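You operate a simulated robot arm through the tools that you are given. There is no shell and no other tool. Be economical: measure what you need, move in short steps, check, and stop when the job is done.

You run a simulated robot arm. Do the job below in one go: nothing can be reset, and whatever is moved stays where it is left.

## Task
Put the orange nozzle on the top of the care bench away in the white tray. Put one of the tape measures from the top of the care bench on the yellow card there. Put the yellow cloth on the top of the care bench away on the top of the service cart. Put the orange pad on the top of the care bench away on the top of the black mat. Shut the filters drawer. Put the white bend on the upper deck of the trolley. Take the green guide on the top of the issue table and put it away on the guides shelf. Fetch the white roller from the joints bench top and set it on top of the grey roll. Take the green ties on the joints bench top and put it away on the back of the loading table. Put the black guide on the joints bench top away on the guides shelf. Take the yellow sign from the top of the issue table and put it in the inside the export carton. Open the caps drawer, fetch the black plug from the joints bench top and set it in the inside of the caps drawer, then shut the drawer. Do these in any order. Set down upright: orange nozzle, tape measure, green guide, white roller, black guide, black plug.

The check looks at the end state, three seconds after you hand in, the way a careful person would. Anything else that was tipped, shoved, dropped, spilled or broken makes it a failure. A push-on lid holds only when it is set on centred and level and pressed home; a screw cap is set on level and turned clockwise until tight. Flat cloth is picked up by pressing the open fingertips on it (5 to 10 N) and closing them slowly along it; thin cloth reads only 2 to 8 mm in the jaws.

## Robot
A 5-joint arm with a three-finger gripper on a trunk, on a base that drives. Base frame: it is fixed to the floor where the robot stands at the start and does not move with it; the origin is under the middle of the robot, x ahead of it, y to its left, z up. Readings come in m, rad, newtons and seconds.
With the tool pointing down near the work surface it reaches from about 0.32 to 0.66 m from the robot's upright axis, wherever it stands. Its first joint turns from -2.897 to 2.897 rad. Places, roughly: back of the loading table (60x18 cm) [-7.96, -8.7, 0.82]; black guide (6x4x6 cm) [-3.3, -6.8, 0.9]; black plug (4x4x5 cm) [-3.1, -5.7, 0.9]; caps drawer [-0.7, -6.1, 0.6]; filters drawer [0.4, 1.1, 0.7]; green guide (6x4x6 cm) [-0.9, -5.8, 0.9]; green ties (16x4x3 cm) [-3.2, -6.3, 0.9]; grey roll (12x12x3 cm) [-3.4, -6.6, 0.9]; guides shelf (39x15 cm) [-6.78, 1.38, 0.98]; inside of the caps drawer [-0.7, -6.1, 0.6]; inside the export carton [-3.2, -7.2, 0.8]; orange nozzle (4x4x6 cm) [0.5, 0, 0.9]; orange pad (6x9x5 cm) [0.6, 1.1, 0.9]; tape measure [0.75, 0.25, 1]; top of the black mat (30x21 cm) [-7.46, 3.04, 0.86]; top of the service cart [-12, 0.5, 0.9]; upper deck of the trolley [-0.8, -7.6, 0.7]; white bend (12x12x4 cm) [0.8, -3.8, 0.9]; white roller (6x6x6 cm) [-3.2, -6.1, 0.9]; white tray (12x18 cm) [-3.8, 2.12, 0.92]; yellow card [0.75, 0.75, 1]; yellow cloth (6x5x3 cm) [0.6, 0.9, 0.9]; yellow sign [-0.75, -6.25, 1]. The tool tilts only in the upright plane through the base axis and itself; it spins freely about its own axis. Payload 1.37 kg.
The TCP is the grasp point between the finger pads, 0.016 m short of the fingertips. In the tool frame z runs along the fingers and y along their closing line. Largest opening 0.101 m; the body of the gripper starts 0.082 m behind the TCP.
Orientation is that of the tool frame in the base frame, as [roll, pitch, yaw] about the fixed x, y, z axes, in that order (R = Rz(yaw) Ry(pitch) Rx(roll)). With the fingers straight down and closing along the base's y, the tool's x points along the base's -x, its y along +y and its z along -z.

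## Interface
- The arm moves only by the tool nudge_tool. Its argument "increments" is a list that holds one entry, the list of rows, each a list of 7 numbers: the shift along the tool's x, y, z in m, then the turn, a rotation vector about the tool's x, y, z in rad, then the gripper command, from -1 (shut) to 1 (fully open), values between in proportion. In form: [[[dx, dy, dz, wx, wy, wz, hand], ...]]. A call has 1 to 20 rows; each row shifts and turns the commanded pose from where the row before left it, along the tool's axes as they then stand. Each row takes 0.2 s and may step no farther than 0.05 m and 0.15 rad from the row before; otherwise, or with a gripper value out of range, the whole call is refused. A pose out of reach is approached as far as the arm can. The call stops where the force on the tool passes 40 N (or 10 N more than at its start, if that is more) or the arm is blocked; 0.2 s more then pass. The fingers move at their own pace (about 0.045 m/s each) and stop on an object; they squeeze with about 26 N. The grip force told is the motor's: it shows also when the fingers shut on nothing. Time passes only in rows, and 0.2 s behind the last, so rows that do not move let the fingers close. It gives the time, the measured TCP pose, the force on the tool (base axes), the opening and the grip force at its end, in the units of the frame above (readings bear some noise), with the torque about the TCP (base axes, N m) and any sound that the robot's microphone picked up.
- Cameras (640 x 400 px; columns grow to the right, rows downward): "scene" is now at [0.0172, 0.1949, 1.5527]; the picture's right is [0.26, -0.97, 0.00], its down [-0.73, -0.19, -0.66] and it looks along [0.64, 0.17, -0.75] (base axes); focal length 287 px, centre (320, 200). "wrist" rides on the gripper at [0.072, 0.02, -0.104] in the tool frame; the picture's right is [-0.26, 0.96, 0.00], its down [-0.76, -0.21, -0.62] and it looks along [-0.60, -0.16, 0.78] (tool axes); focal length 265 px, centre (320, 200). There is no depth. A picture from a camera that has moved, and an enlarged one, comes with that camera's place and axes in the base frame and with its lens.
- snapshot(camera): a new picture of that camera. The clock stands still meanwhile.
- raise_lower(by): slides the trunk up (or, below 0, down) by that many m; the arm and the scene camera ride with it, the base frame stays. It gives what a move gives, with no picture.
- base_move(legs): drives the robot by 1 to 6 legs, each [ahead, left, turn to the left] in m, m and rad, along the robot's own axes; the way and the turn of a leg run together, so that a leg with both is an arc; at most 1.5 m and 3.142 rad a leg. The arm and the cameras ride along, it lands a little off, and it stops where it bumps. It gives what a move gives.
- turn_head(pan, tilt): turns the head with the scene camera to pan (to the left, within 2.705 rad either way) and tilt (down, from -0.506 to 1.204), counted from straight ahead of the robot. It gives what a move gives.
- enlarge(camera, box): a new picture of the part [left, top, right, bottom] of that camera's present view, enlarged. The clock stands still meanwhile.
- finish_job(): hands the job in; it is judged then, once.

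Go step by step. Nothing tells you exact positions but the pictures and the camera data: compare them with the known pose of the tool, close in by small moves and look again before you grip or let go. The budget is 577 turns and 360 pictures, counting those below and the enlarged ones. Unless the task says otherwise, let go and move clear before handing in, and close with one line.

The tools are called after "Call:" by a JSON object that holds its "method" and its "body". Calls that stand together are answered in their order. nudge_tool: Moves the arm, as the interface text tells. Its arguments: {"type":"object","properties":{"increments":{"type":"array","items":{"type":"array","items":{"type":"array","items":{"type":"number"}}}}},"required":["increments"]} The other tools are called the same way: raise_lower (by) slides the trunk up or down; base_move (legs) drives the base; turn_head (pan, tilt) turns the head that bears the scene camera; snapshot (camera) takes a picture; enlarge (camera, box) takes an enlarged picture of a part of a camera's view; finish_job () hands the job in.

At the start:

```text
t: 0.0
position: [0.2645, 0.3455, 1.2362]
orientation: [-3.141, 0.0, -3.141]
ft_force: [0.2, 0.5, 0.2]
moment: [0.01, 0.0, 0.01]
width: 0.1007
gripper_force: 0.0
trunk travel left (down, up): [-0.5, 0.09]
robot x, y, heading: [0.001, 0.0024, -0.001]
head pan, tilt: [0.26, 0.853]
```

scene: 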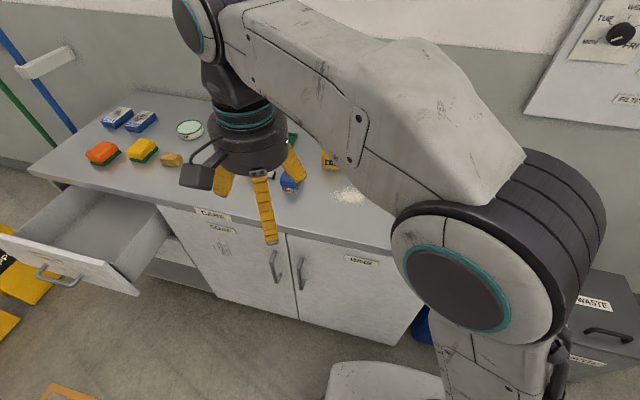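
wrist: 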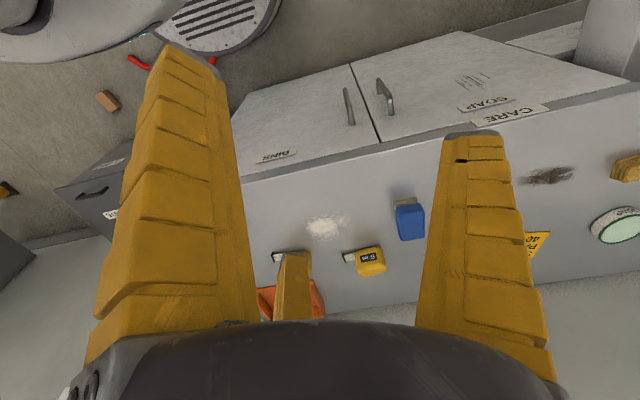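

I see the care bench ahead with the open filters drawer on the left, and several items on its top. First I look around with the head for a better view.

Call:
{"method": "turn_head", "body": {"pan": 0.7, "tilt": 0.7}}

Call:
{"method": "snapshot", "body": {"camera": "scene"}}

Call:
{"method": "turn_head", "body": {"pan": -0.3, "tilt": 0.7}}

Call:
{"method": "snapshot", "body": {"camera": "scene"}}

```text
t: 0.9
position: [0.2635, 0.3455, 1.2374]
orientation: [-3.141, -0.002, 3.141]
ft_force: [0.4, 0.8, 0.2]
moment: [0.01, 0.0, -0.01]
width: 0.1009
gripper_force: 0.1
trunk travel left (down, up): [-0.5, 0.09]
robot x, y, heading: [-0.0001, -0.0007, 0.002]
head pan, tilt: [0.7, 0.7]
```

```text
357 pictures are left
camera scene: at [0.0068, 0.2295, 1.5652], right [0.64, -0.77, 0.0], down [-0.49, -0.41, -0.76], along [0.59, 0.49, -0.64], focal length 287 px, centre (320, 200)
```

scene: 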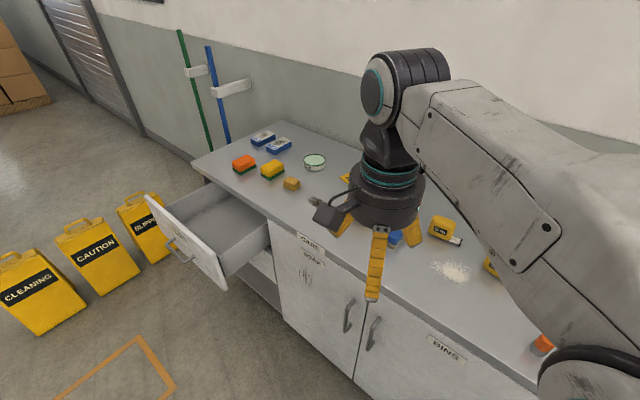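

```text
t: 2.2
position: [0.2646, 0.3465, 1.2376]
orientation: [3.141, 0.0, 3.141]
ft_force: [-0.1, -0.3, 0.4]
moment: [0.02, 0.0, 0.04]
width: 0.1004
gripper_force: 0.0
trunk travel left (down, up): [-0.5, 0.09]
robot x, y, heading: [0.0023, -0.0007, -0.004]
head pan, tilt: [-0.3, 0.7]
```

```text
356 pictures are left
camera scene: at [0.0229, 0.1498, 1.5652], right [-0.29, -0.96, 0.0], down [-0.62, 0.19, -0.77], along [0.73, -0.23, -0.64], focal length 287 px, centre (320, 200)
```

scene: 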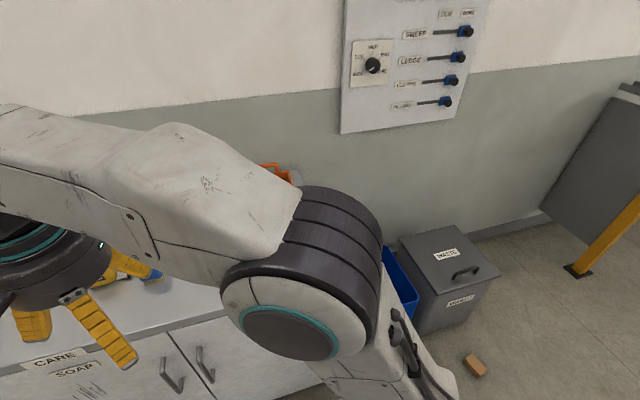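

The arm hides part of the bench. I look down to judge the clearance of the base to the bench front.

Call:
{"method": "turn_head", "body": {"pan": 0.5, "tilt": 1.2}}

Call:
{"method": "snapshot", "body": {"camera": "scene"}}

Call:
{"method": "turn_head", "body": {"pan": 2.4, "tilt": 0.2}}

Call:
{"method": "snapshot", "body": {"camera": "scene"}}

Call:
{"method": "turn_head", "body": {"pan": -2.4, "tilt": 0.2}}

Call:
{"method": "snapshot", "body": {"camera": "scene"}}

```text
t: 3.3
position: [0.2642, 0.3462, 1.2375]
orientation: [-3.141, 0.0, -3.141]
ft_force: [0.6, 0.1, 0.0]
moment: [-0.01, -0.01, 0.02]
width: 0.1007
gripper_force: 0.0
trunk travel left (down, up): [-0.5, 0.09]
robot x, y, heading: [-0.0001, -0.001, -0.0]
head pan, tilt: [0.499, 1.201]
```

```text
355 pictures are left
camera scene: at [-0.0091, 0.2016, 1.5292], right [0.48, -0.88, 0.0], down [-0.82, -0.45, -0.36], along [0.32, 0.17, -0.93], focal length 287 px, centre (320, 200)
```

scene: 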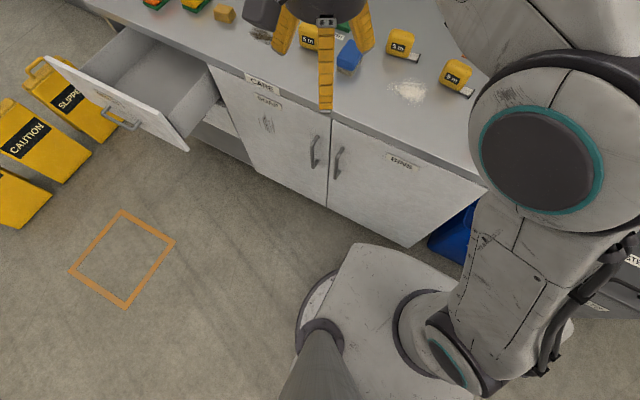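

```text
t: 5.2
position: [0.2638, 0.3452, 1.2376]
orientation: [-3.141, 0.0, 3.14]
ft_force: [-0.2, 0.5, 0.2]
moment: [0.03, 0.02, 0.01]
width: 0.1009
gripper_force: 0.1
trunk travel left (down, up): [-0.5, 0.09]
robot x, y, heading: [-0.0016, -0.0011, 0.003]
head pan, tilt: [2.4, 0.201]
```

```text
354 pictures are left
camera scene: at [-0.1269, 0.2378, 1.6106], right [0.68, 0.74, 0.0], down [0.15, -0.14, -0.98], along [-0.72, 0.66, -0.2], focal length 287 px, centre (320, 200)
```

scene: 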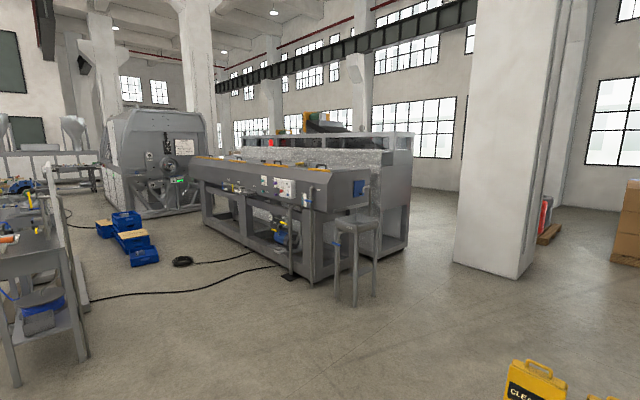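

```text
t: 9.0
position: [0.2639, 0.3443, 1.2363]
orientation: [3.14, 0.001, -3.141]
ft_force: [-0.1, -0.6, 0.8]
moment: [-0.01, -0.01, 0.03]
width: 0.1004
gripper_force: 0.0
trunk travel left (down, up): [-0.5, 0.09]
robot x, y, heading: [-0.0022, -0.0007, -0.001]
head pan, tilt: [-2.4, 0.201]
```

```text
353 pictures are left
camera scene: at [-0.1269, 0.1119, 1.6106], right [-0.68, 0.74, 0.0], down [0.15, 0.13, -0.98], along [-0.72, -0.66, -0.2], focal length 287 px, centre (320, 200)
```

scene: 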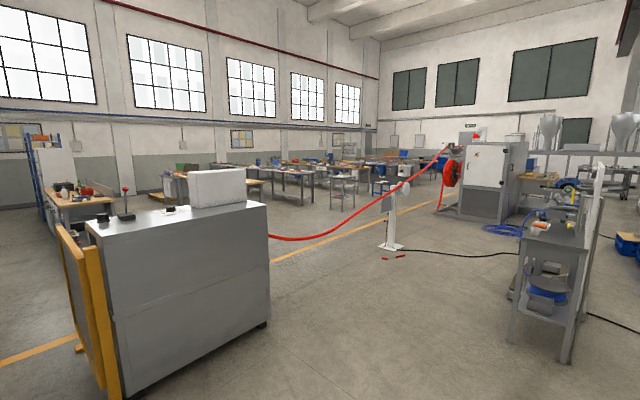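

Three tape measures sit near y 0.16, 0.34 and 0.60, and the card is near (0.78, 0.75). I drive in front of them and look.

Call:
{"method": "base_move", "body": {"legs": [[0, 0.5, 0], [0.1, 0, 0]]}}

Call:
{"method": "turn_head", "body": {"pan": 0, "tilt": 1.2}}

Call:
{"method": "snapshot", "body": {"camera": "scene"}}

Call:
{"method": "snapshot", "body": {"camera": "wrist"}}

```text
t: 12.6
position: [0.3657, 0.8418, 1.2363]
orientation: [-3.141, -0.001, 3.141]
ft_force: [-0.1, -0.3, -0.2]
moment: [0.01, 0.05, -0.02]
width: 0.1007
gripper_force: 0.1
trunk travel left (down, up): [-0.5, 0.09]
robot x, y, heading: [0.101, 0.4924, -0.002]
head pan, tilt: [-2.4, 0.201]
```

```text
t: 14.8
position: [0.364, 0.8419, 1.237]
orientation: [-3.141, 0.0, 3.138]
ft_force: [0.3, 0.4, -0.3]
moment: [0.0, -0.03, 0.0]
width: 0.1008
gripper_force: 0.1
trunk travel left (down, up): [-0.5, 0.09]
robot x, y, heading: [0.1002, 0.4956, 0.0]
head pan, tilt: [0.0, 1.201]
```

```text
352 pictures are left
camera scene: at [0.0979, 0.6708, 1.5292], right [0.0, -1.0, 0.0], down [-0.93, 0.0, -0.36], along [0.36, 0.0, -0.93], focal length 287 px, centre (320, 200)
```

scene: 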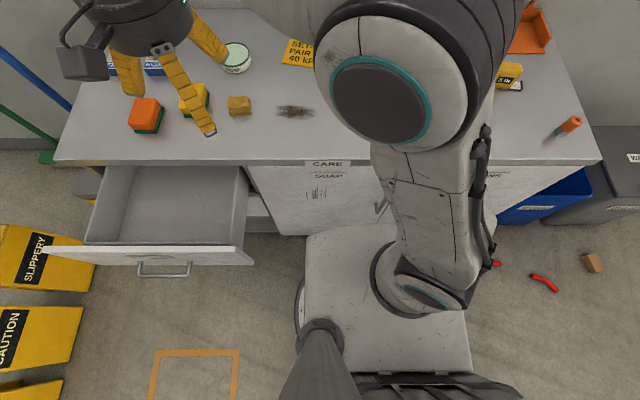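

```text
351 pictures are left
camera wrist: at [0.2927, 0.8605, 1.3408], right [0.27, 0.96, 0.0], down [0.76, -0.21, 0.62], along [0.6, -0.16, -0.78], focal length 265 px, centre (320, 200)
```

wrist: 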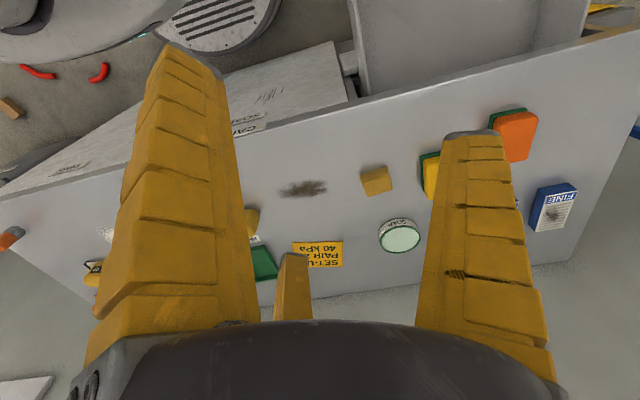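

The hand appears with three prongs in view, so I test how it closes in the air before gripping anything, while moving in a little.

Call:
{"method": "base_move", "body": {"legs": [[0.04, 0, 0]]}}

Call:
{"method": "nudge_tool", "body": {"increments": [[[0, -0.05, 0, 0, 0, 0, -1], [0, -0.05, 0.05, 0, 0, 0, -1], [0, -0.05, 0.05, 0, 0, 0, -1], [0, 0, 0.03, 0, 0, 0, -1], [0, 0, 0, 0, 0, 0, -1], [0, 0, 0, 0, 0, 0, -1]]]}}

Call:
{"method": "snapshot", "body": {"camera": "wrist"}}

Call:
{"method": "snapshot", "body": {"camera": "scene"}}

```text
t: 15.7
position: [0.405, 0.8405, 1.2362]
orientation: [-3.141, -0.002, 3.141]
ft_force: [0.4, 0.1, 0.4]
moment: [0.03, 0.04, -0.02]
width: 0.1008
gripper_force: 0.1
trunk travel left (down, up): [-0.5, 0.09]
robot x, y, heading: [0.1405, 0.4964, 0.002]
head pan, tilt: [0.0, 1.201]
```

```text
refused: row 2 steps farther than a row can; nothing moved
```

```text
350 pictures are left
camera wrist: at [0.3333, 0.8605, 1.3405], right [0.27, 0.96, 0.0], down [0.76, -0.21, 0.62], along [0.6, -0.16, -0.78], focal length 265 px, centre (320, 200)
```

wrist: 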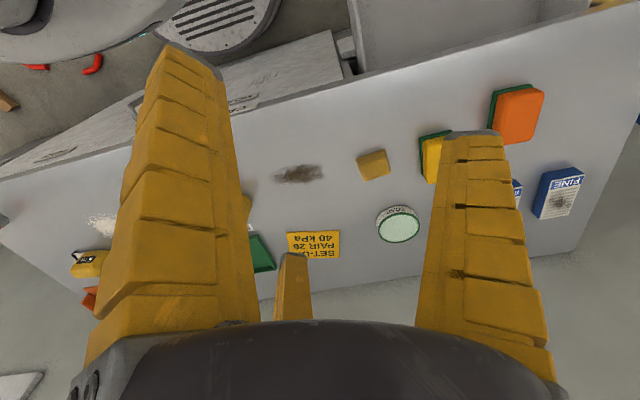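

```text
349 pictures are left
camera scene: at [0.1387, 0.6708, 1.5292], right [0.0, -1.0, 0.0], down [-0.93, 0.0, -0.36], along [0.36, 0.0, -0.93], focal length 287 px, centre (320, 200)
```

scene: 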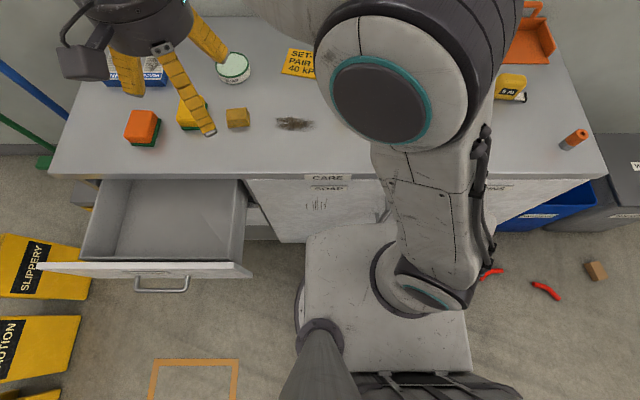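

The base now stands at x 0.14. I repeat the closing test with shorter rows.

Call:
{"method": "nudge_tool", "body": {"increments": [[[0, -0.045, 0, 0, 0, 0, -1], [0, -0.045, 0, 0, 0, 0, -1], [0, -0.045, 0, 0, 0, 0, -1], [0, -0.045, 0, 0, 0, 0, -1], [0, 0, 0.045, 0, 0, 0, -1], [0, 0, 0.045, 0, 0, 0, -1], [0, 0, 0, 0, 0, 0, -1]]]}}

Call:
{"method": "snapshot", "body": {"camera": "wrist"}}

Call:
{"method": "snapshot", "body": {"camera": "scene"}}

```text
t: 17.3
position: [0.4027, 0.6622, 1.1473]
orientation: [-3.141, 0.0, 3.139]
ft_force: [0.4, -0.3, 0.3]
moment: [0.01, -0.01, 0.02]
width: 0.0002
gripper_force: 25.9
trunk travel left (down, up): [-0.5, 0.09]
robot x, y, heading: [0.1387, 0.4959, 0.001]
head pan, tilt: [0.0, 1.201]
```

```text
348 pictures are left
camera wrist: at [0.3314, 0.6807, 1.2515], right [0.27, 0.96, 0.0], down [0.76, -0.21, 0.62], along [0.6, -0.16, -0.78], focal length 265 px, centre (320, 200)
```

wrist: 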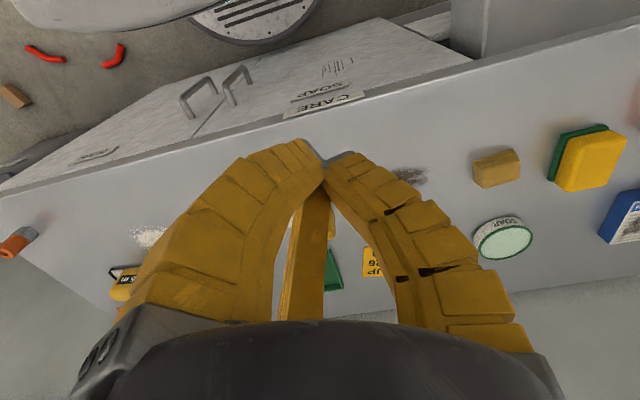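

```text
347 pictures are left
camera scene: at [0.1371, 0.6706, 1.5292], right [0.0, -1.0, 0.0], down [-0.93, 0.0, -0.36], along [0.36, 0.0, -0.93], focal length 287 px, centre (320, 200)
```

scene: 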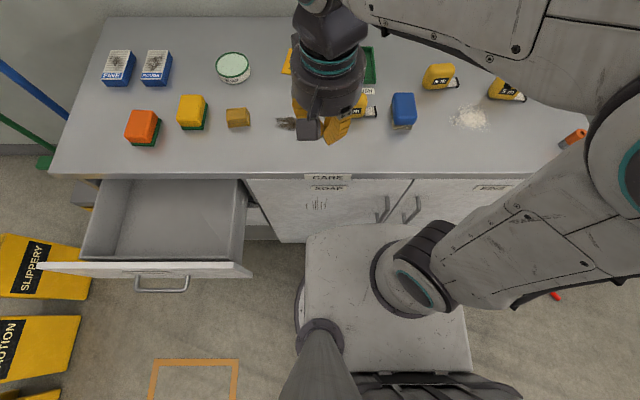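

The prongs close together centrally at the TCP. Now I open and get a closer wrist view of the tape measure near (0.62, 0.59) and enlarge the scene view.

Call:
{"method": "nudge_tool", "body": {"increments": [[[-0.045, 0, 0, 0, 0, 0, 1], [-0.03, -0.03, 0, 0, 0, 0, 1], [0, -0.02, 0.03, 0, 0, 0, 1], [0, 0, 0, 0, 0, 0, 1], [0, 0, 0, 0, 0, 0, 1]]]}}

Call:
{"method": "snapshot", "body": {"camera": "wrist"}}

Call:
{"method": "enlarge", "body": {"camera": "scene", "box": [260, 20, 580, 220]}}

```text
t: 18.5
position: [0.478, 0.6124, 1.1152]
orientation: [3.141, 0.0, -3.14]
ft_force: [-0.2, 0.5, -0.5]
moment: [-0.02, 0.0, 0.01]
width: 0.1008
gripper_force: 0.2
trunk travel left (down, up): [-0.5, 0.09]
robot x, y, heading: [0.1398, 0.4979, -0.004]
head pan, tilt: [0.0, 1.201]
```

```text
346 pictures are left
camera wrist: at [0.4068, 0.6317, 1.2191], right [0.27, 0.96, 0.0], down [0.76, -0.21, 0.62], along [0.6, -0.16, -0.78], focal length 265 px, centre (320, 200)
```

wrist: 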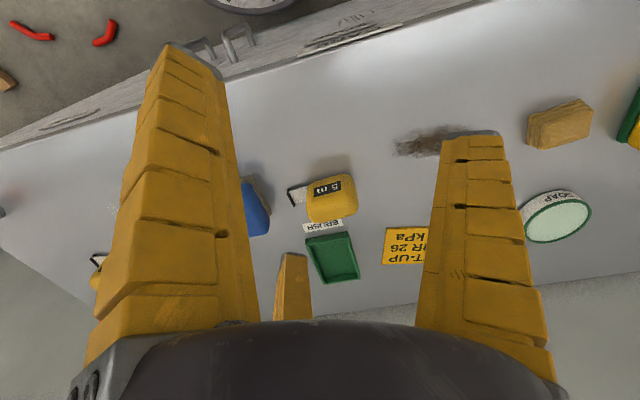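

```text
2.00 times, centred on (420, 120) of scene
camera zoom: at [0.1371, 0.6706, 1.5292], right [0.0, -1.0, 0.0], down [-0.93, 0.0, -0.36], along [0.36, 0.0, -0.93], focal length 575 px, centre (120, 360)
```

zoom: 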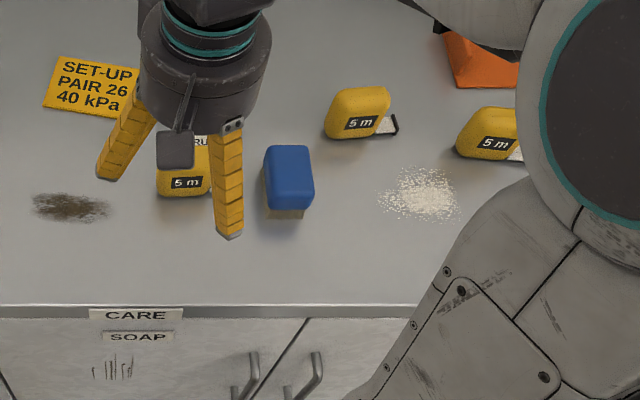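

The tape measure body lies around (0.648, 0.582), about 7.5 cm in y and thinner in x, with the brush tray behind. I move above it and turn the jaws to close along x.

Call:
{"method": "nudge_tool", "body": {"increments": [[[-0.045, -0.01, 0, 0, 0, 0, 1], [-0.045, -0.01, 0, 0, 0, 0, 1], [-0.045, -0.01, 0, 0, 0, 0, 1], [-0.035, 0, 0, 0, 0, 0, 1], [0, 0, 0, 0, 0, 0.15, 1], [0, 0, 0, 0, 0, 0.15, 1], [0, 0, 0, 0, 0, 0.15, 1], [0, 0, 0, 0, 0, 0.15, 1], [0, 0, 0, 0, 0, 0.15, 1], [0, 0, 0, 0, 0, 0.15, 1], [0, 0, 0, 0, 0, 0.15, 1], [0, 0, 0, 0, 0, 0.15, 1], [0, 0, 0, 0, 0, 0.15, 1], [0, 0, 0, 0, 0, 0.15, 1], [0, 0, 0, 0, 0, 0.0708, 1]]]}}

Call:
{"method": "snapshot", "body": {"camera": "wrist"}}

Call:
{"method": "enlarge", "body": {"camera": "scene", "box": [260, 20, 580, 220]}}

```text
t: 21.7
position: [0.6479, 0.582, 1.1174]
orientation: [3.141, 0.001, 1.568]
ft_force: [0.7, -0.2, -0.2]
moment: [0.03, -0.01, -0.03]
width: 0.1004
gripper_force: 0.0
trunk travel left (down, up): [-0.5, 0.09]
robot x, y, heading: [0.138, 0.4976, -0.004]
head pan, tilt: [0.0, 1.201]
```

```text
344 pictures are left
camera wrist: at [0.6682, 0.6522, 1.2209], right [0.96, -0.27, 0.0], down [-0.21, -0.76, 0.62], along [-0.17, -0.6, -0.78], focal length 265 px, centre (320, 200)
```

wrist: 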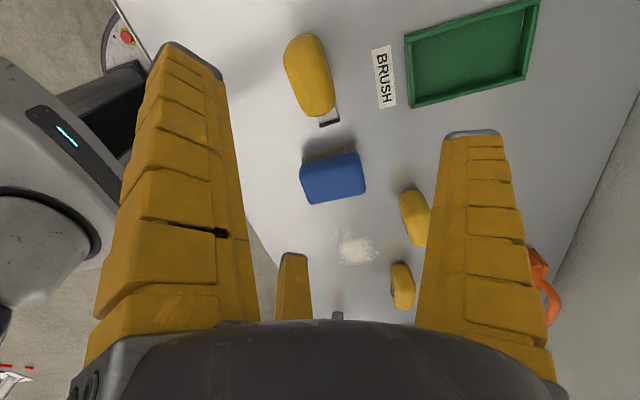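

```text
2.00 times, centred on (420, 120) of scene
camera zoom: at [0.1372, 0.6707, 1.5292], right [0.0, -1.0, 0.0], down [-0.93, 0.0, -0.36], along [0.36, 0.0, -0.93], focal length 575 px, centre (120, 360)
```

zoom: 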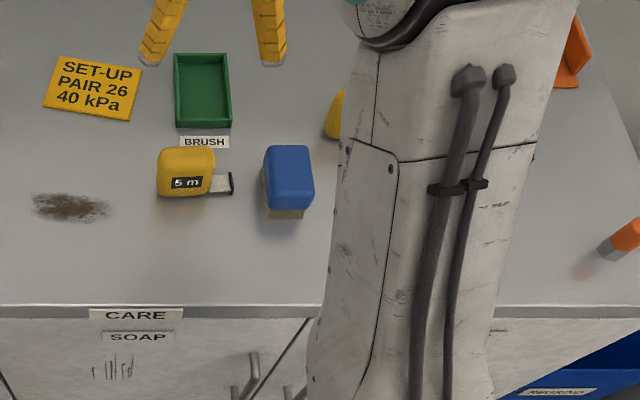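

The tape body now reads at (0.638, 0.585), well inside the opening. I shift and descend over it, checking before closing.

Call:
{"method": "nudge_tool", "body": {"increments": [[[0.003, -0.01, 0.03, 0, 0, 0, 1], [0, 0, 0.045, 0, 0, 0, 1], [0, 0, 0.045, 0, 0, 0, 1], [0, 0, 0.03, 0, 0, 0, 1]]]}}

Call:
{"method": "snapshot", "body": {"camera": "wrist"}}

Call:
{"method": "enlarge", "body": {"camera": "scene", "box": [260, 20, 420, 120]}}

```text
t: 22.7
position: [0.6367, 0.5846, 0.9656]
orientation: [3.141, -0.002, 1.57]
ft_force: [-0.8, 0.3, 0.3]
moment: [0.01, 0.0, 0.01]
width: 0.1007
gripper_force: 0.0
trunk travel left (down, up): [-0.5, 0.09]
robot x, y, heading: [0.1395, 0.493, 0.002]
head pan, tilt: [0.0, 1.201]
```

```text
342 pictures are left
camera wrist: at [0.6572, 0.6551, 1.0696], right [0.96, -0.26, 0.0], down [-0.21, -0.76, 0.62], along [-0.16, -0.6, -0.78], focal length 265 px, centre (320, 200)
```

wrist: 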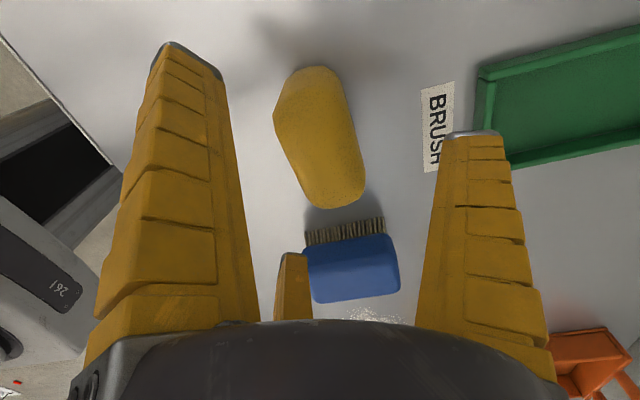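

```text
4.00 times, centred on (340, 70) of scene
camera zoom: at [0.1375, 0.6708, 1.5293], right [0.0, -1.0, 0.0], down [-0.93, 0.0, -0.36], along [0.36, 0.0, -0.93], focal length 1149 px, centre (240, 720)
```

zoom: 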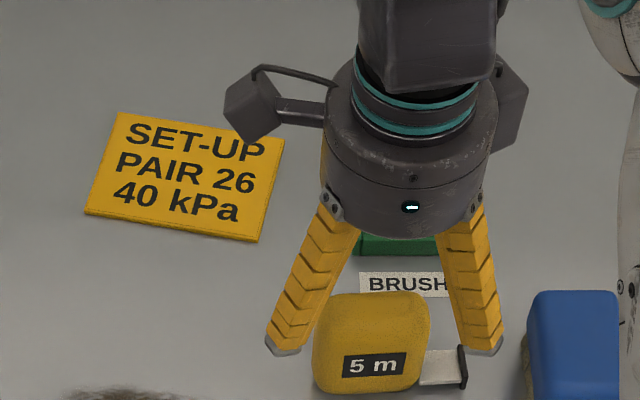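

The tape is centred. I descend to about z 0.91 and close.

Call:
{"method": "nudge_tool", "body": {"increments": [[[0, 0.005, 0.025, 0, 0, 0, 1], [0, 0, 0.025, 0, 0, 0, 1], [0, 0, 0, 0, 0, 0, 0.3], [0, 0, 0, 0, 0, 0, -0.2], [0, 0, 0, 0, 0, 0, -0.6], [0, 0, 0, 0, 0, 0, -1], [0, 0, 0, 0, 0, 0, -1], [0, 0, 0, 0, 0, 0, -1]]]}}

Call:
{"method": "enlarge", "body": {"camera": "scene", "box": [260, 20, 420, 120]}}

```text
t: 24.5
position: [0.6434, 0.5842, 0.918]
orientation: [3.14, 0.001, 1.571]
ft_force: [1.8, 0.9, 4.7]
moment: [0.21, 0.01, -0.04]
width: 0.0459
gripper_force: 25.6
trunk travel left (down, up): [-0.5, 0.09]
robot x, y, heading: [0.14, 0.4956, 0.001]
head pan, tilt: [0.0, 1.201]
```

```text
4.00 times, centred on (340, 70) of scene
camera zoom: at [0.1372, 0.6707, 1.5293], right [0.0, -1.0, 0.0], down [-0.93, 0.0, -0.36], along [0.36, 0.0, -0.93], focal length 1149 px, centre (240, 720)
```

zoom: 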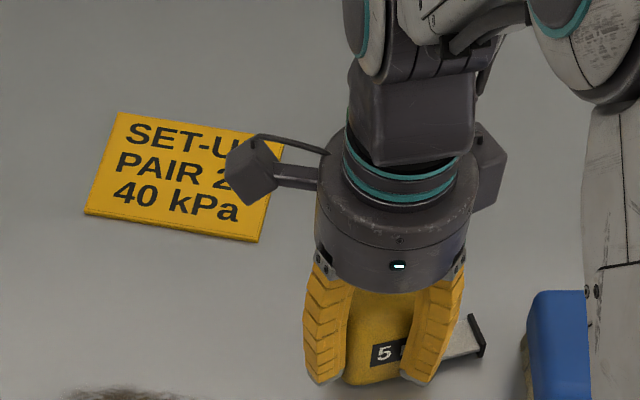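

Gripped (4.6 cm). I lift, then shift the base a little left and forward so the card comes within reach.

Call:
{"method": "nudge_tool", "body": {"increments": [[[0, 0, -0.04, 0, 0, 0, -1], [0, 0, -0.04, 0, 0, 0, -1]]]}}

Call:
{"method": "base_move", "body": {"legs": [[0, 0.09, 0], [0.02, 0, 0]]}}

Call:
{"method": "enlarge", "body": {"camera": "scene", "box": [240, 20, 560, 220]}}

```text
t: 25.1
position: [0.6412, 0.5829, 0.998]
orientation: [-3.138, -0.001, 1.568]
ft_force: [0.4, 1.3, -2.8]
moment: [0.06, 0.0, -0.03]
width: 0.0462
gripper_force: 25.6
trunk travel left (down, up): [-0.5, 0.09]
robot x, y, heading: [0.1385, 0.4973, -0.004]
head pan, tilt: [0.0, 1.201]
```

```text
t: 26.6
position: [0.6639, 0.6716, 0.9976]
orientation: [-3.139, -0.001, 1.569]
ft_force: [0.4, -0.2, -3.5]
moment: [0.04, 0.04, -0.03]
width: 0.0458
gripper_force: 25.7
trunk travel left (down, up): [-0.5, 0.09]
robot x, y, heading: [0.1641, 0.586, -0.008]
head pan, tilt: [0.0, 1.201]
```

```text
2.00 times, centred on (400, 120) of scene
camera zoom: at [0.1591, 0.76, 1.5292], right [0.0, -1.0, 0.0], down [-0.93, 0.0, -0.36], along [0.36, 0.0, -0.93], focal length 575 px, centre (160, 360)
```

zoom: 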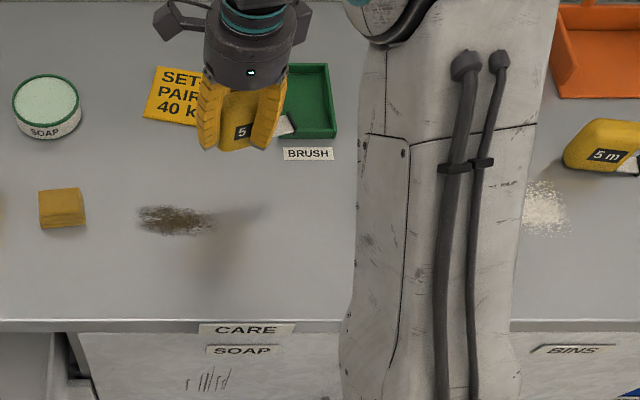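

The object holds well. I move it over the card.

Call:
{"method": "nudge_tool", "body": {"increments": [[[0.013, 0.047, 0, 0, 0, 0, -1], [0.013, 0.047, 0, 0, 0, 0, -1], [0.013, 0.047, 0, 0, 0, 0, -1]]]}}

Call:
{"method": "snapshot", "body": {"camera": "wrist"}}

Call:
{"method": "enlarge", "body": {"camera": "scene", "box": [270, 0, 430, 100]}}

```text
t: 27.4
position: [0.7957, 0.7062, 0.998]
orientation: [-3.13, 0.002, 1.569]
ft_force: [3.3, 1.0, 8.1]
moment: [-0.01, 0.21, 0.01]
width: 0.0455
gripper_force: 25.6
out of reach, approached as far as the arm can: row 3
trunk travel left (down, up): [-0.5, 0.09]
robot x, y, heading: [0.1578, 0.5867, -0.002]
head pan, tilt: [0.0, 1.201]
```

```text
338 pictures are left
camera wrist: at [0.8173, 0.7774, 1.1008], right [0.96, -0.27, -0.01], down [-0.2, -0.75, 0.62], along [-0.17, -0.6, -0.78], focal length 265 px, centre (320, 200)
```

wrist: 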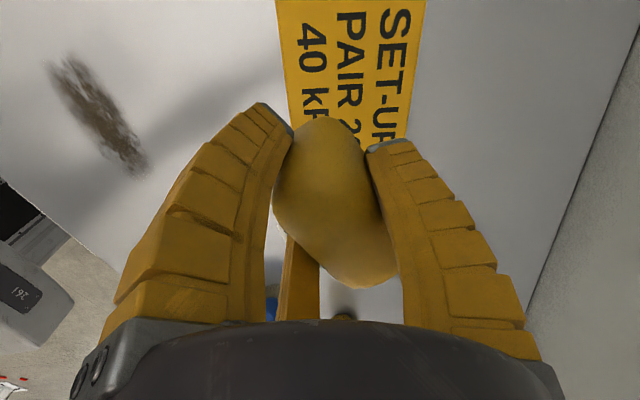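

```text
4.00 times, centred on (350, 50) of scene
camera zoom: at [0.16, 0.7602, 1.5295], right [0.0, -1.0, 0.0], down [-0.93, 0.0, -0.36], along [0.36, 0.0, -0.93], focal length 1149 px, centre (200, 800)
```

zoom: 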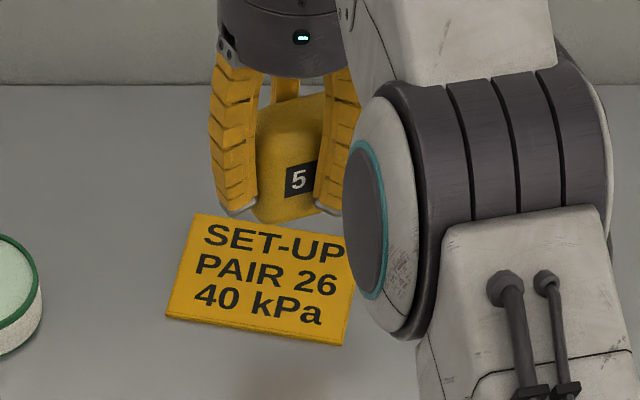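

The arm is at its limit at this height; lower should give more reach. I lower partway, then extend towards the card centre at x 0.82.

Call:
{"method": "nudge_tool", "body": {"increments": [[[0, 0, 0.02, 0, 0, 0, -1], [0.005, 0, 0.02, 0, 0, 0, -1], [0, 0.008, 0, 0, 0, 0, -1], [0, 0, 0, 0, 0, 0, -1]]]}}

Call:
{"method": "snapshot", "body": {"camera": "wrist"}}

```text
t: 28.4
position: [0.8043, 0.7117, 0.9592]
orientation: [3.141, 0.0, 1.569]
ft_force: [0.5, -0.1, -2.1]
moment: [0.04, 0.05, 0.0]
width: 0.0455
gripper_force: 26.0
trunk travel left (down, up): [-0.5, 0.09]
robot x, y, heading: [0.1625, 0.5819, 0.002]
head pan, tilt: [0.0, 1.201]
```

```text
336 pictures are left
camera wrist: at [0.8242, 0.7832, 1.0625], right [0.96, -0.27, 0.0], down [-0.21, -0.76, 0.62], along [-0.17, -0.6, -0.78], focal length 265 px, centre (320, 200)
```

wrist: 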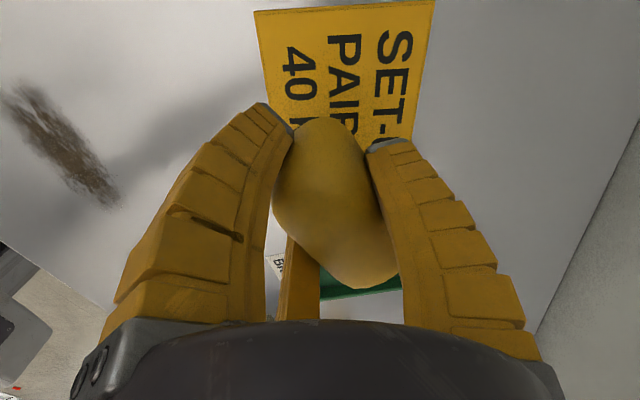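

The card reads x 0.775–0.87. I extend 12 mm more and lower to just touching.

Call:
{"method": "nudge_tool", "body": {"increments": [[[0, 0.012, 0, 0, 0, 0, -1], [0, 0, 0.015, 0, 0, 0, -1], [0, 0, 0.012, 0, 0, 0, -1], [0, 0, 0.006, 0, 0, 0, -1], [0, 0, 0, 0, 0, 0, -1]]]}}

Call:
{"method": "snapshot", "body": {"camera": "wrist"}}

Call:
{"method": "enlarge", "body": {"camera": "scene", "box": [270, 0, 430, 100]}}

```text
t: 29.6
position: [0.803, 0.7123, 0.9253]
orientation: [-3.14, 0.0, 1.571]
ft_force: [0.2, 0.2, -1.8]
moment: [0.03, 0.0, 0.01]
width: 0.0454
gripper_force: 26.4
out of reach, approached as far as the arm can: row 1
trunk travel left (down, up): [-0.5, 0.09]
robot x, y, heading: [0.1601, 0.5857, -0.004]
head pan, tilt: [0.0, 1.201]
```

```text
335 pictures are left
camera wrist: at [0.8235, 0.7831, 1.0284], right [0.96, -0.27, 0.0], down [-0.21, -0.76, 0.62], along [-0.17, -0.6, -0.78], focal length 265 px, centre (320, 200)
```

wrist: 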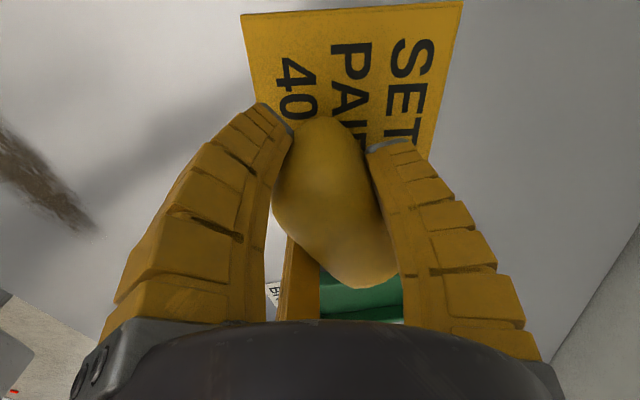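

```text
4.00 times, centred on (350, 50) of scene
camera zoom: at [0.1578, 0.7598, 1.5292], right [0.0, -1.0, 0.0], down [-0.93, 0.0, -0.36], along [0.36, 0.0, -0.93], focal length 1149 px, centre (200, 800)
```

zoom: 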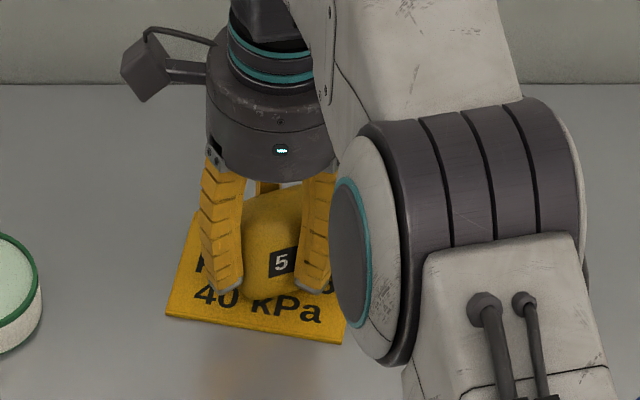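

The tape sits above the card with margin on the near side. I lower the last millimetres until it touches.

Call:
{"method": "nudge_tool", "body": {"increments": [[[0, 0, 0.002, 0, 0, 0, -1], [0, 0, 0.002, 0, 0, 0, -1], [0, 0, 0, 0, 0, 0, -1]]]}}

```text
t: 30.4
position: [0.8033, 0.7119, 0.9211]
orientation: [3.139, 0.0, 1.568]
ft_force: [1.7, -0.3, 5.5]
moment: [0.19, 0.06, -0.05]
width: 0.0452
gripper_force: 25.9
trunk travel left (down, up): [-0.5, 0.09]
robot x, y, heading: [0.1606, 0.5841, -0.001]
head pan, tilt: [0.0, 1.201]
```

It touches (5.5 N up). I release gently and lift away.

Call:
{"method": "nudge_tool", "body": {"increments": [[[0, 0, 0, 0, 0, 0, 0], [0, 0, 0, 0, 0, 0, 0.5], [0, 0, 0, 0, 0, 0, 1], [0, 0, 0, 0, 0, 0, 1], [0, 0, -0.04, 0, 0, 0, 1], [0, 0, -0.04, 0, 0, 0, 1], [0, -0.04, -0.02, 0, 0, 0, 1], [0, -0.045, 0, 0, 0, 0, 1], [0, -0.045, 0, 0, 0, 0, 1], [0, -0.045, 0, 0, 0, 0, 1]]]}}

Call:
{"method": "snapshot", "body": {"camera": "scene"}}

Call:
{"method": "enlarge", "body": {"camera": "scene", "box": [270, 0, 430, 100]}}

```text
t: 32.6
position: [0.6198, 0.7113, 1.0183]
orientation: [3.14, 0.0, 1.57]
ft_force: [-0.3, -0.7, 0.5]
moment: [0.01, 0.0, -0.04]
width: 0.1005
gripper_force: 0.0
out of reach, approached as far as the arm can: row 6
trunk travel left (down, up): [-0.5, 0.09]
robot x, y, heading: [0.1542, 0.5855, -0.001]
head pan, tilt: [0.0, 1.201]
```

```text
333 pictures are left
camera scene: at [0.1563, 0.7596, 1.5292], right [0.0, -1.0, 0.0], down [-0.93, 0.0, -0.36], along [0.36, 0.0, -0.93], focal length 287 px, centre (320, 200)
```

scene: 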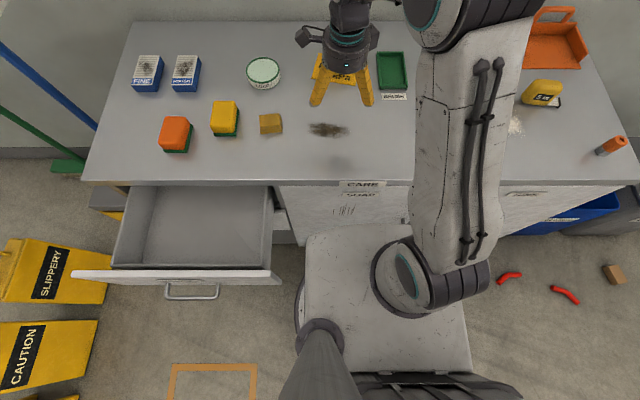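

```text
4.00 times, centred on (350, 50) of scene
camera zoom: at [0.1563, 0.7596, 1.5292], right [0.0, -1.0, 0.0], down [-0.93, 0.0, -0.36], along [0.36, 0.0, -0.93], focal length 1149 px, centre (200, 800)
```

zoom: 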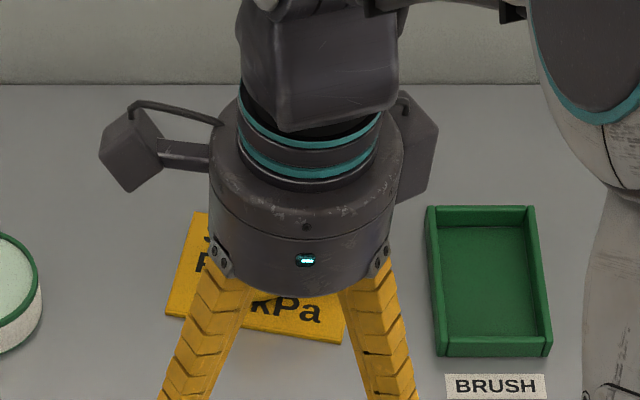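

The tape is hidden behind the gripper; I check with the wrist camera.

Call:
{"method": "nudge_tool", "body": {"increments": [[[-0.045, 0, 0, 0, 0, 0, 1], [-0.045, 0, -0.02, 0, 0, 0, 1], [-0.045, -0.01, -0.015, 0, 0, 0, 1], [-0.045, -0.01, -0.015, 0, 0, 0, 1]]]}}

Call:
{"method": "enlarge", "body": {"camera": "scene", "box": [270, 0, 430, 100]}}

```text
t: 33.6
position: [0.594, 0.5272, 1.0695]
orientation: [-3.141, 0.0, 1.571]
ft_force: [0.4, 0.8, 0.2]
moment: [0.02, -0.03, 0.01]
width: 0.1005
gripper_force: 0.0
trunk travel left (down, up): [-0.5, 0.09]
robot x, y, heading: [0.1575, 0.5849, -0.003]
head pan, tilt: [0.0, 1.201]
```

```text
4.00 times, centred on (350, 50) of scene
camera zoom: at [0.157, 0.759, 1.5293], right [0.0, -1.0, 0.0], down [-0.93, 0.0, -0.36], along [0.36, 0.0, -0.93], focal length 1149 px, centre (200, 800)
```

zoom: 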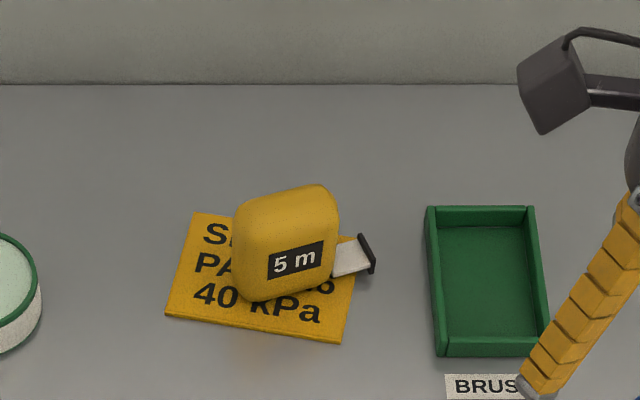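

The tape measure stands on the card. Next, the filters drawer: I turn the jaw back, retreat, and go in front of the drawer.

Call:
{"method": "nudge_tool", "body": {"increments": [[[0, 0, 0, 0, 0, -0.15, 0], [0, 0, 0, 0, 0, -0.15, -1], [0, 0, 0, 0, 0, -0.15, -1], [0, 0, 0, 0, 0, -0.15, -1], [0, 0, 0, 0, 0, -0.15, -1], [0, 0, 0, 0, 0, -0.15, -1], [0, 0, 0, 0, 0, -0.15, -1], [0, 0, 0, 0, 0, -0.15, -1], [0, 0, 0, 0, 0, -0.15, -1], [0, 0, 0, 0, 0, -0.15, -1], [0, 0, 0, 0, 0, -0.07, -1]]]}}

Call:
{"method": "base_move", "body": {"legs": [[-0.37, 0, 0], [0, 0.5, 0]]}}

Call:
{"method": "turn_head", "body": {"pan": 0, "tilt": 0.9}}

Call:
{"method": "snapshot", "body": {"camera": "scene"}}

```text
t: 36.0
position: [0.5977, 0.5304, 1.0691]
orientation: [-3.14, 0.0, 3.141]
ft_force: [-0.5, 0.3, -0.5]
moment: [-0.02, -0.01, -0.04]
width: 0.0002
gripper_force: 25.9
trunk travel left (down, up): [-0.5, 0.09]
robot x, y, heading: [0.1573, 0.5877, -0.008]
head pan, tilt: [0.0, 1.201]
```

```text
t: 40.9
position: [0.2374, 1.0237, 1.0694]
orientation: [3.14, 0.001, 3.127]
ft_force: [-0.3, 0.5, 0.0]
moment: [0.0, -0.01, 0.01]
width: 0.0
gripper_force: 26.0
trunk travel left (down, up): [-0.5, 0.09]
robot x, y, heading: [-0.2039, 1.0825, -0.013]
head pan, tilt: [0.0, 1.201]
```

```text
t: 41.7
position: [0.2374, 1.0231, 1.0684]
orientation: [3.141, -0.001, 3.127]
ft_force: [0.1, 0.3, -0.1]
moment: [-0.03, 0.02, -0.02]
width: 0.0003
gripper_force: 26.1
trunk travel left (down, up): [-0.5, 0.09]
robot x, y, heading: [-0.2002, 1.0868, -0.013]
head pan, tilt: [0.0, 0.901]
```

```text
330 pictures are left
camera scene: at [-0.1812, 1.258, 1.549], right [-0.01, -1.0, 0.0], down [-0.78, 0.01, -0.62], along [0.62, -0.01, -0.78], focal length 287 px, centre (320, 200)
```

scene: 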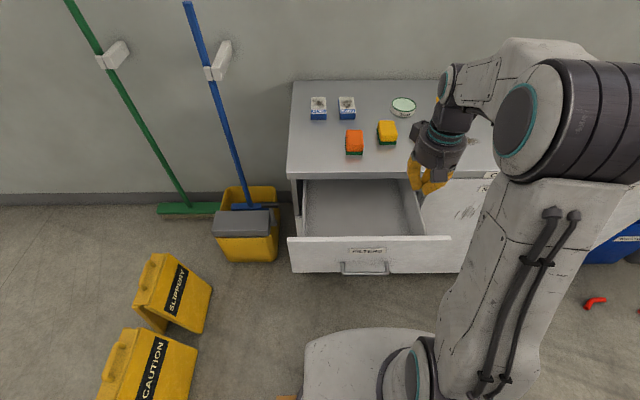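

The drawer face is at about x 0.24, y 0.89–1.35, z 0.62–0.84. I back off, tilt the closed fingers forward and come down in front of the face above the handle.

Call:
{"method": "base_move", "body": {"legs": [[-0.1, 0, 0.013]]}}

Call:
{"method": "nudge_tool", "body": {"increments": [[[0, 0.04, 0, 0, -0.15, 0, -1], [0, 0.04, 0, 0, -0.15, 0, -1], [0, 0, 0, 0, -0.15, 0, -1], [0, 0, 0, 0, -0.15, 0, -1], [0, 0, 0, 0, -0.15, 0, -1]]]}}

Call:
{"method": "raise_lower", "body": {"by": -0.3}}

Call:
{"method": "snapshot", "body": {"camera": "scene"}}

```text
t: 42.8
position: [0.1366, 1.0306, 1.0695]
orientation: [3.141, 0.003, -3.141]
ft_force: [-0.4, 0.8, 0.6]
moment: [0.04, -0.03, -0.01]
width: 0.0
gripper_force: 25.9
trunk travel left (down, up): [-0.5, 0.09]
robot x, y, heading: [-0.2993, 1.0816, 0.0]
head pan, tilt: [0.0, 0.901]
```

```text
t: 44.0
position: [0.1396, 1.089, 1.0687]
orientation: [3.135, 0.75, 3.141]
ft_force: [0.3, -0.5, 0.6]
moment: [0.0, 0.0, 0.01]
width: 0.0
gripper_force: 26.1
out of reach, approached as far as the arm can: row 2, 3, 4
trunk travel left (down, up): [-0.5, 0.09]
robot x, y, heading: [-0.3042, 1.0829, 0.005]
head pan, tilt: [0.0, 0.901]
```

```text
t: 47.0
position: [0.1396, 1.089, 0.7685]
orientation: [3.135, 0.75, 3.141]
ft_force: [0.7, 0.3, 0.0]
moment: [-0.02, -0.04, 0.04]
width: 0.0
gripper_force: 26.2
trunk travel left (down, up): [-0.2, 0.39]
robot x, y, heading: [-0.3032, 1.0809, 0.001]
head pan, tilt: [0.0, 0.901]
```

```text
329 pictures are left
camera scene: at [-0.2844, 1.2589, 1.2491], right [0.0, -1.0, 0.0], down [-0.78, 0.0, -0.62], along [0.62, 0.0, -0.78], focal length 287 px, centre (320, 200)
```

scene: 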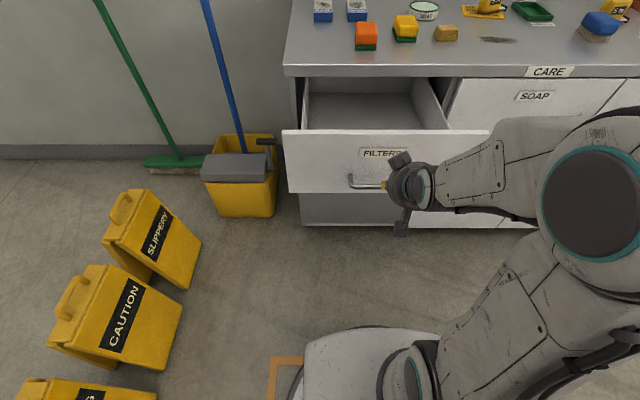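

The fingertips are aligned with the face above the handle. I push forward.

Call:
{"method": "nudge_tool", "body": {"increments": [[[-0.022, 0, 0.0205, 0, 0, 0, -1], [-0.022, 0, 0.0205, 0, 0, 0, -1], [-0.022, 0, 0.0205, 0, 0, 0, -1], [-0.015, 0, 0.0137, 0, 0, 0, -1], [-0.015, 0, 0.0137, 0, 0, 0, -1], [-0.015, 0, 0.0137, 0, 0, 0, -1], [-0.015, 0, 0.0137, 0, 0, 0, -1], [-0.015, 0, 0.0137, 0, 0, 0, -1], [-0.015, 0, 0.0137, 0, 0, 0, -1]]]}}

Call:
{"method": "snapshot", "body": {"camera": "scene"}}

```text
t: 49.0
position: [0.352, 1.0895, 0.771]
orientation: [3.136, 0.749, -3.142]
ft_force: [-0.3, -0.3, -0.4]
moment: [0.03, -0.02, -0.01]
width: 0.0
gripper_force: 25.7
trunk travel left (down, up): [-0.2, 0.39]
robot x, y, heading: [-0.3018, 1.0826, 0.002]
head pan, tilt: [0.0, 0.901]
```

```text
328 pictures are left
camera scene: at [-0.2844, 1.2589, 1.249], right [0.0, -1.0, 0.0], down [-0.78, 0.0, -0.62], along [0.62, 0.0, -0.78], focal length 287 px, centre (320, 200)
```

scene: 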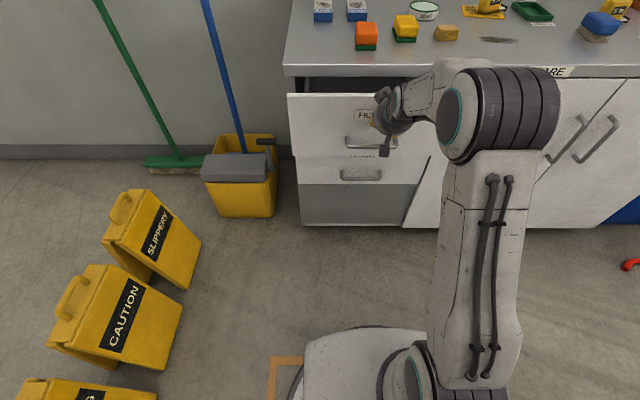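

The drawer moves easily. I continue pushing until it seats.

Call:
{"method": "nudge_tool", "body": {"increments": [[[-0.015, 0, 0.0137, 0, 0, 0, -1], [-0.015, 0, 0.0137, 0, 0, 0, -1], [-0.015, 0, 0.0137, 0, 0, 0, -1], [-0.015, 0, 0.0137, 0, 0, 0, -1], [-0.008, 0, 0.007, 0, 0, 0, -1], [-0.008, 0, 0.007, 0, 0, 0, -1], [-0.008, 0, 0.007, 0, 0, 0, -1]]]}}

Call:
{"method": "snapshot", "body": {"camera": "scene"}}

```text
t: 50.4
position: [0.4394, 1.091, 0.7686]
orientation: [3.134, 0.728, 3.141]
ft_force: [-26.7, 0.3, 8.7]
moment: [-0.03, -0.4, -0.12]
width: 0.0
gripper_force: 26.2
trunk travel left (down, up): [-0.2, 0.39]
robot x, y, heading: [-0.3016, 1.0863, -0.001]
head pan, tilt: [0.0, 0.901]
stopped in row 6: the force on the tool passed its limit at 50 N (the readings are from after the stop); the commanded pose is now the measured one
```

```text
327 pictures are left
camera scene: at [-0.2891, 1.2589, 1.2493], right [0.0, -1.0, 0.0], down [-0.78, 0.0, -0.62], along [0.62, 0.0, -0.78], focal length 287 px, centre (320, 200)
```

scene: 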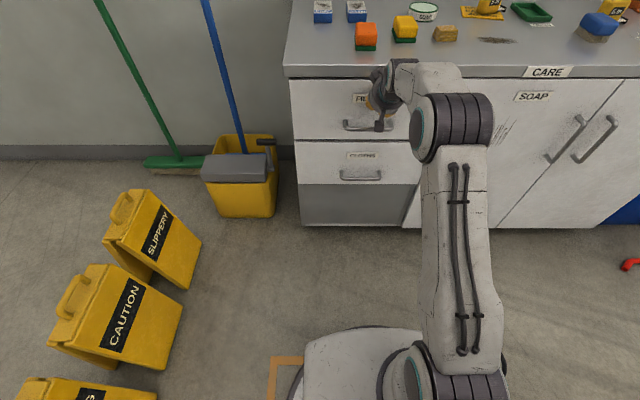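

The drawer is shut. I retract, raise the trunk, straighten the tool and look at the pad and cloth.

Call:
{"method": "nudge_tool", "body": {"increments": [[[0.033, 0, -0.031, 0, 0, 0, 1], [0.033, 0, -0.031, 0, 0, 0, 1], [0.033, 0, -0.031, 0, 0, 0, 1], [0.033, 0, -0.031, 0, 0, 0, 1]]]}}

Call:
{"method": "raise_lower", "body": {"by": 0.36}}

Call:
{"method": "nudge_tool", "body": {"increments": [[[0, 0, 0, 0, 0.146, 0, 1], [0, 0, 0, 0, 0.146, 0, 1], [0, 0, 0, 0, 0.146, 0, 1], [0, 0, 0, 0, 0.146, 0, 1], [0, 0, 0, 0, 0.146, 0, 1]]]}}

Call:
{"method": "base_move", "body": {"legs": [[0.42, 0, 0]]}}

Call:
{"method": "snapshot", "body": {"camera": "wrist"}}

Call:
{"method": "snapshot", "body": {"camera": "scene"}}

```text
t: 51.4
position: [0.2625, 1.0896, 0.771]
orientation: [3.133, 0.729, -3.141]
ft_force: [0.1, 0.6, 0.2]
moment: [-0.03, -0.02, 0.0]
width: 0.1006
gripper_force: 0.1
trunk travel left (down, up): [-0.2, 0.39]
robot x, y, heading: [-0.2994, 1.0833, -0.001]
head pan, tilt: [0.0, 0.901]
```

```text
t: 54.9
position: [0.2631, 1.0898, 1.1313]
orientation: [3.133, 0.729, 3.14]
ft_force: [-0.1, 0.3, 0.6]
moment: [0.02, 0.02, -0.01]
width: 0.1006
gripper_force: 0.0
trunk travel left (down, up): [-0.56, 0.03]
robot x, y, heading: [-0.3006, 1.0864, 0.002]
head pan, tilt: [0.0, 0.901]
```

```text
t: 56.1
position: [0.2631, 1.0893, 1.1302]
orientation: [-3.139, -0.004, -3.137]
ft_force: [0.5, -0.1, 1.2]
moment: [-0.01, 0.02, -0.04]
width: 0.1007
gripper_force: 0.2
trunk travel left (down, up): [-0.56, 0.03]
robot x, y, heading: [-0.3058, 1.084, 0.003]
head pan, tilt: [0.0, 0.901]
```

```text
t: 58.6
position: [0.6784, 1.0873, 1.1303]
orientation: [-3.141, -0.003, -3.141]
ft_force: [-0.9, -0.1, 0.3]
moment: [0.01, 0.03, 0.01]
width: 0.1005
gripper_force: 0.1
trunk travel left (down, up): [-0.56, 0.03]
robot x, y, heading: [0.1099, 1.0829, -0.006]
head pan, tilt: [0.0, 0.901]
```

```text
326 pictures are left
camera wrist: at [0.6063, 1.1055, 1.2347], right [0.26, 0.96, 0.0], down [0.76, -0.21, 0.62], along [0.6, -0.16, -0.79], focal length 265 px, centre (320, 200)
```

wrist: 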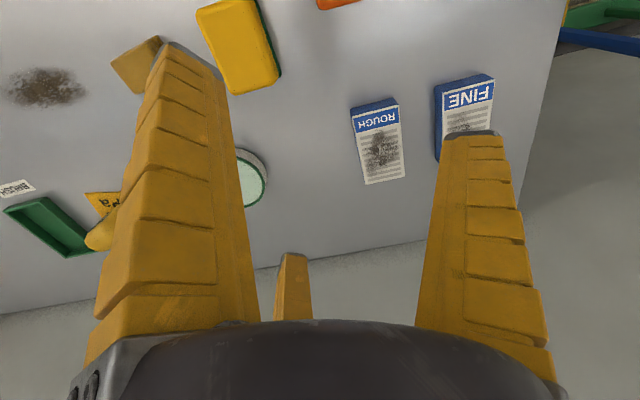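

```text
325 pictures are left
camera scene: at [0.1312, 1.2584, 1.609], right [0.0, -1.0, 0.0], down [-0.78, 0.0, -0.62], along [0.62, 0.0, -0.78], focal length 287 px, centre (320, 200)
```

scene: 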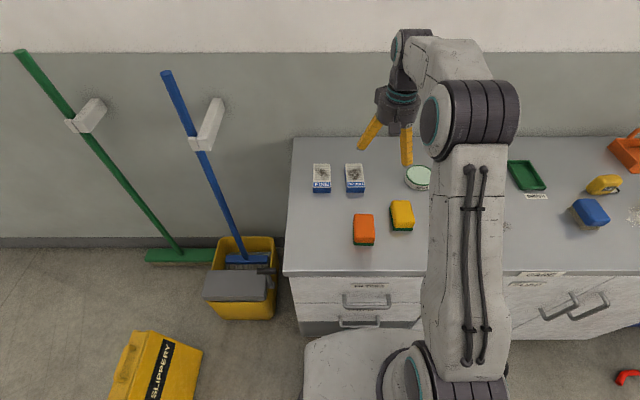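

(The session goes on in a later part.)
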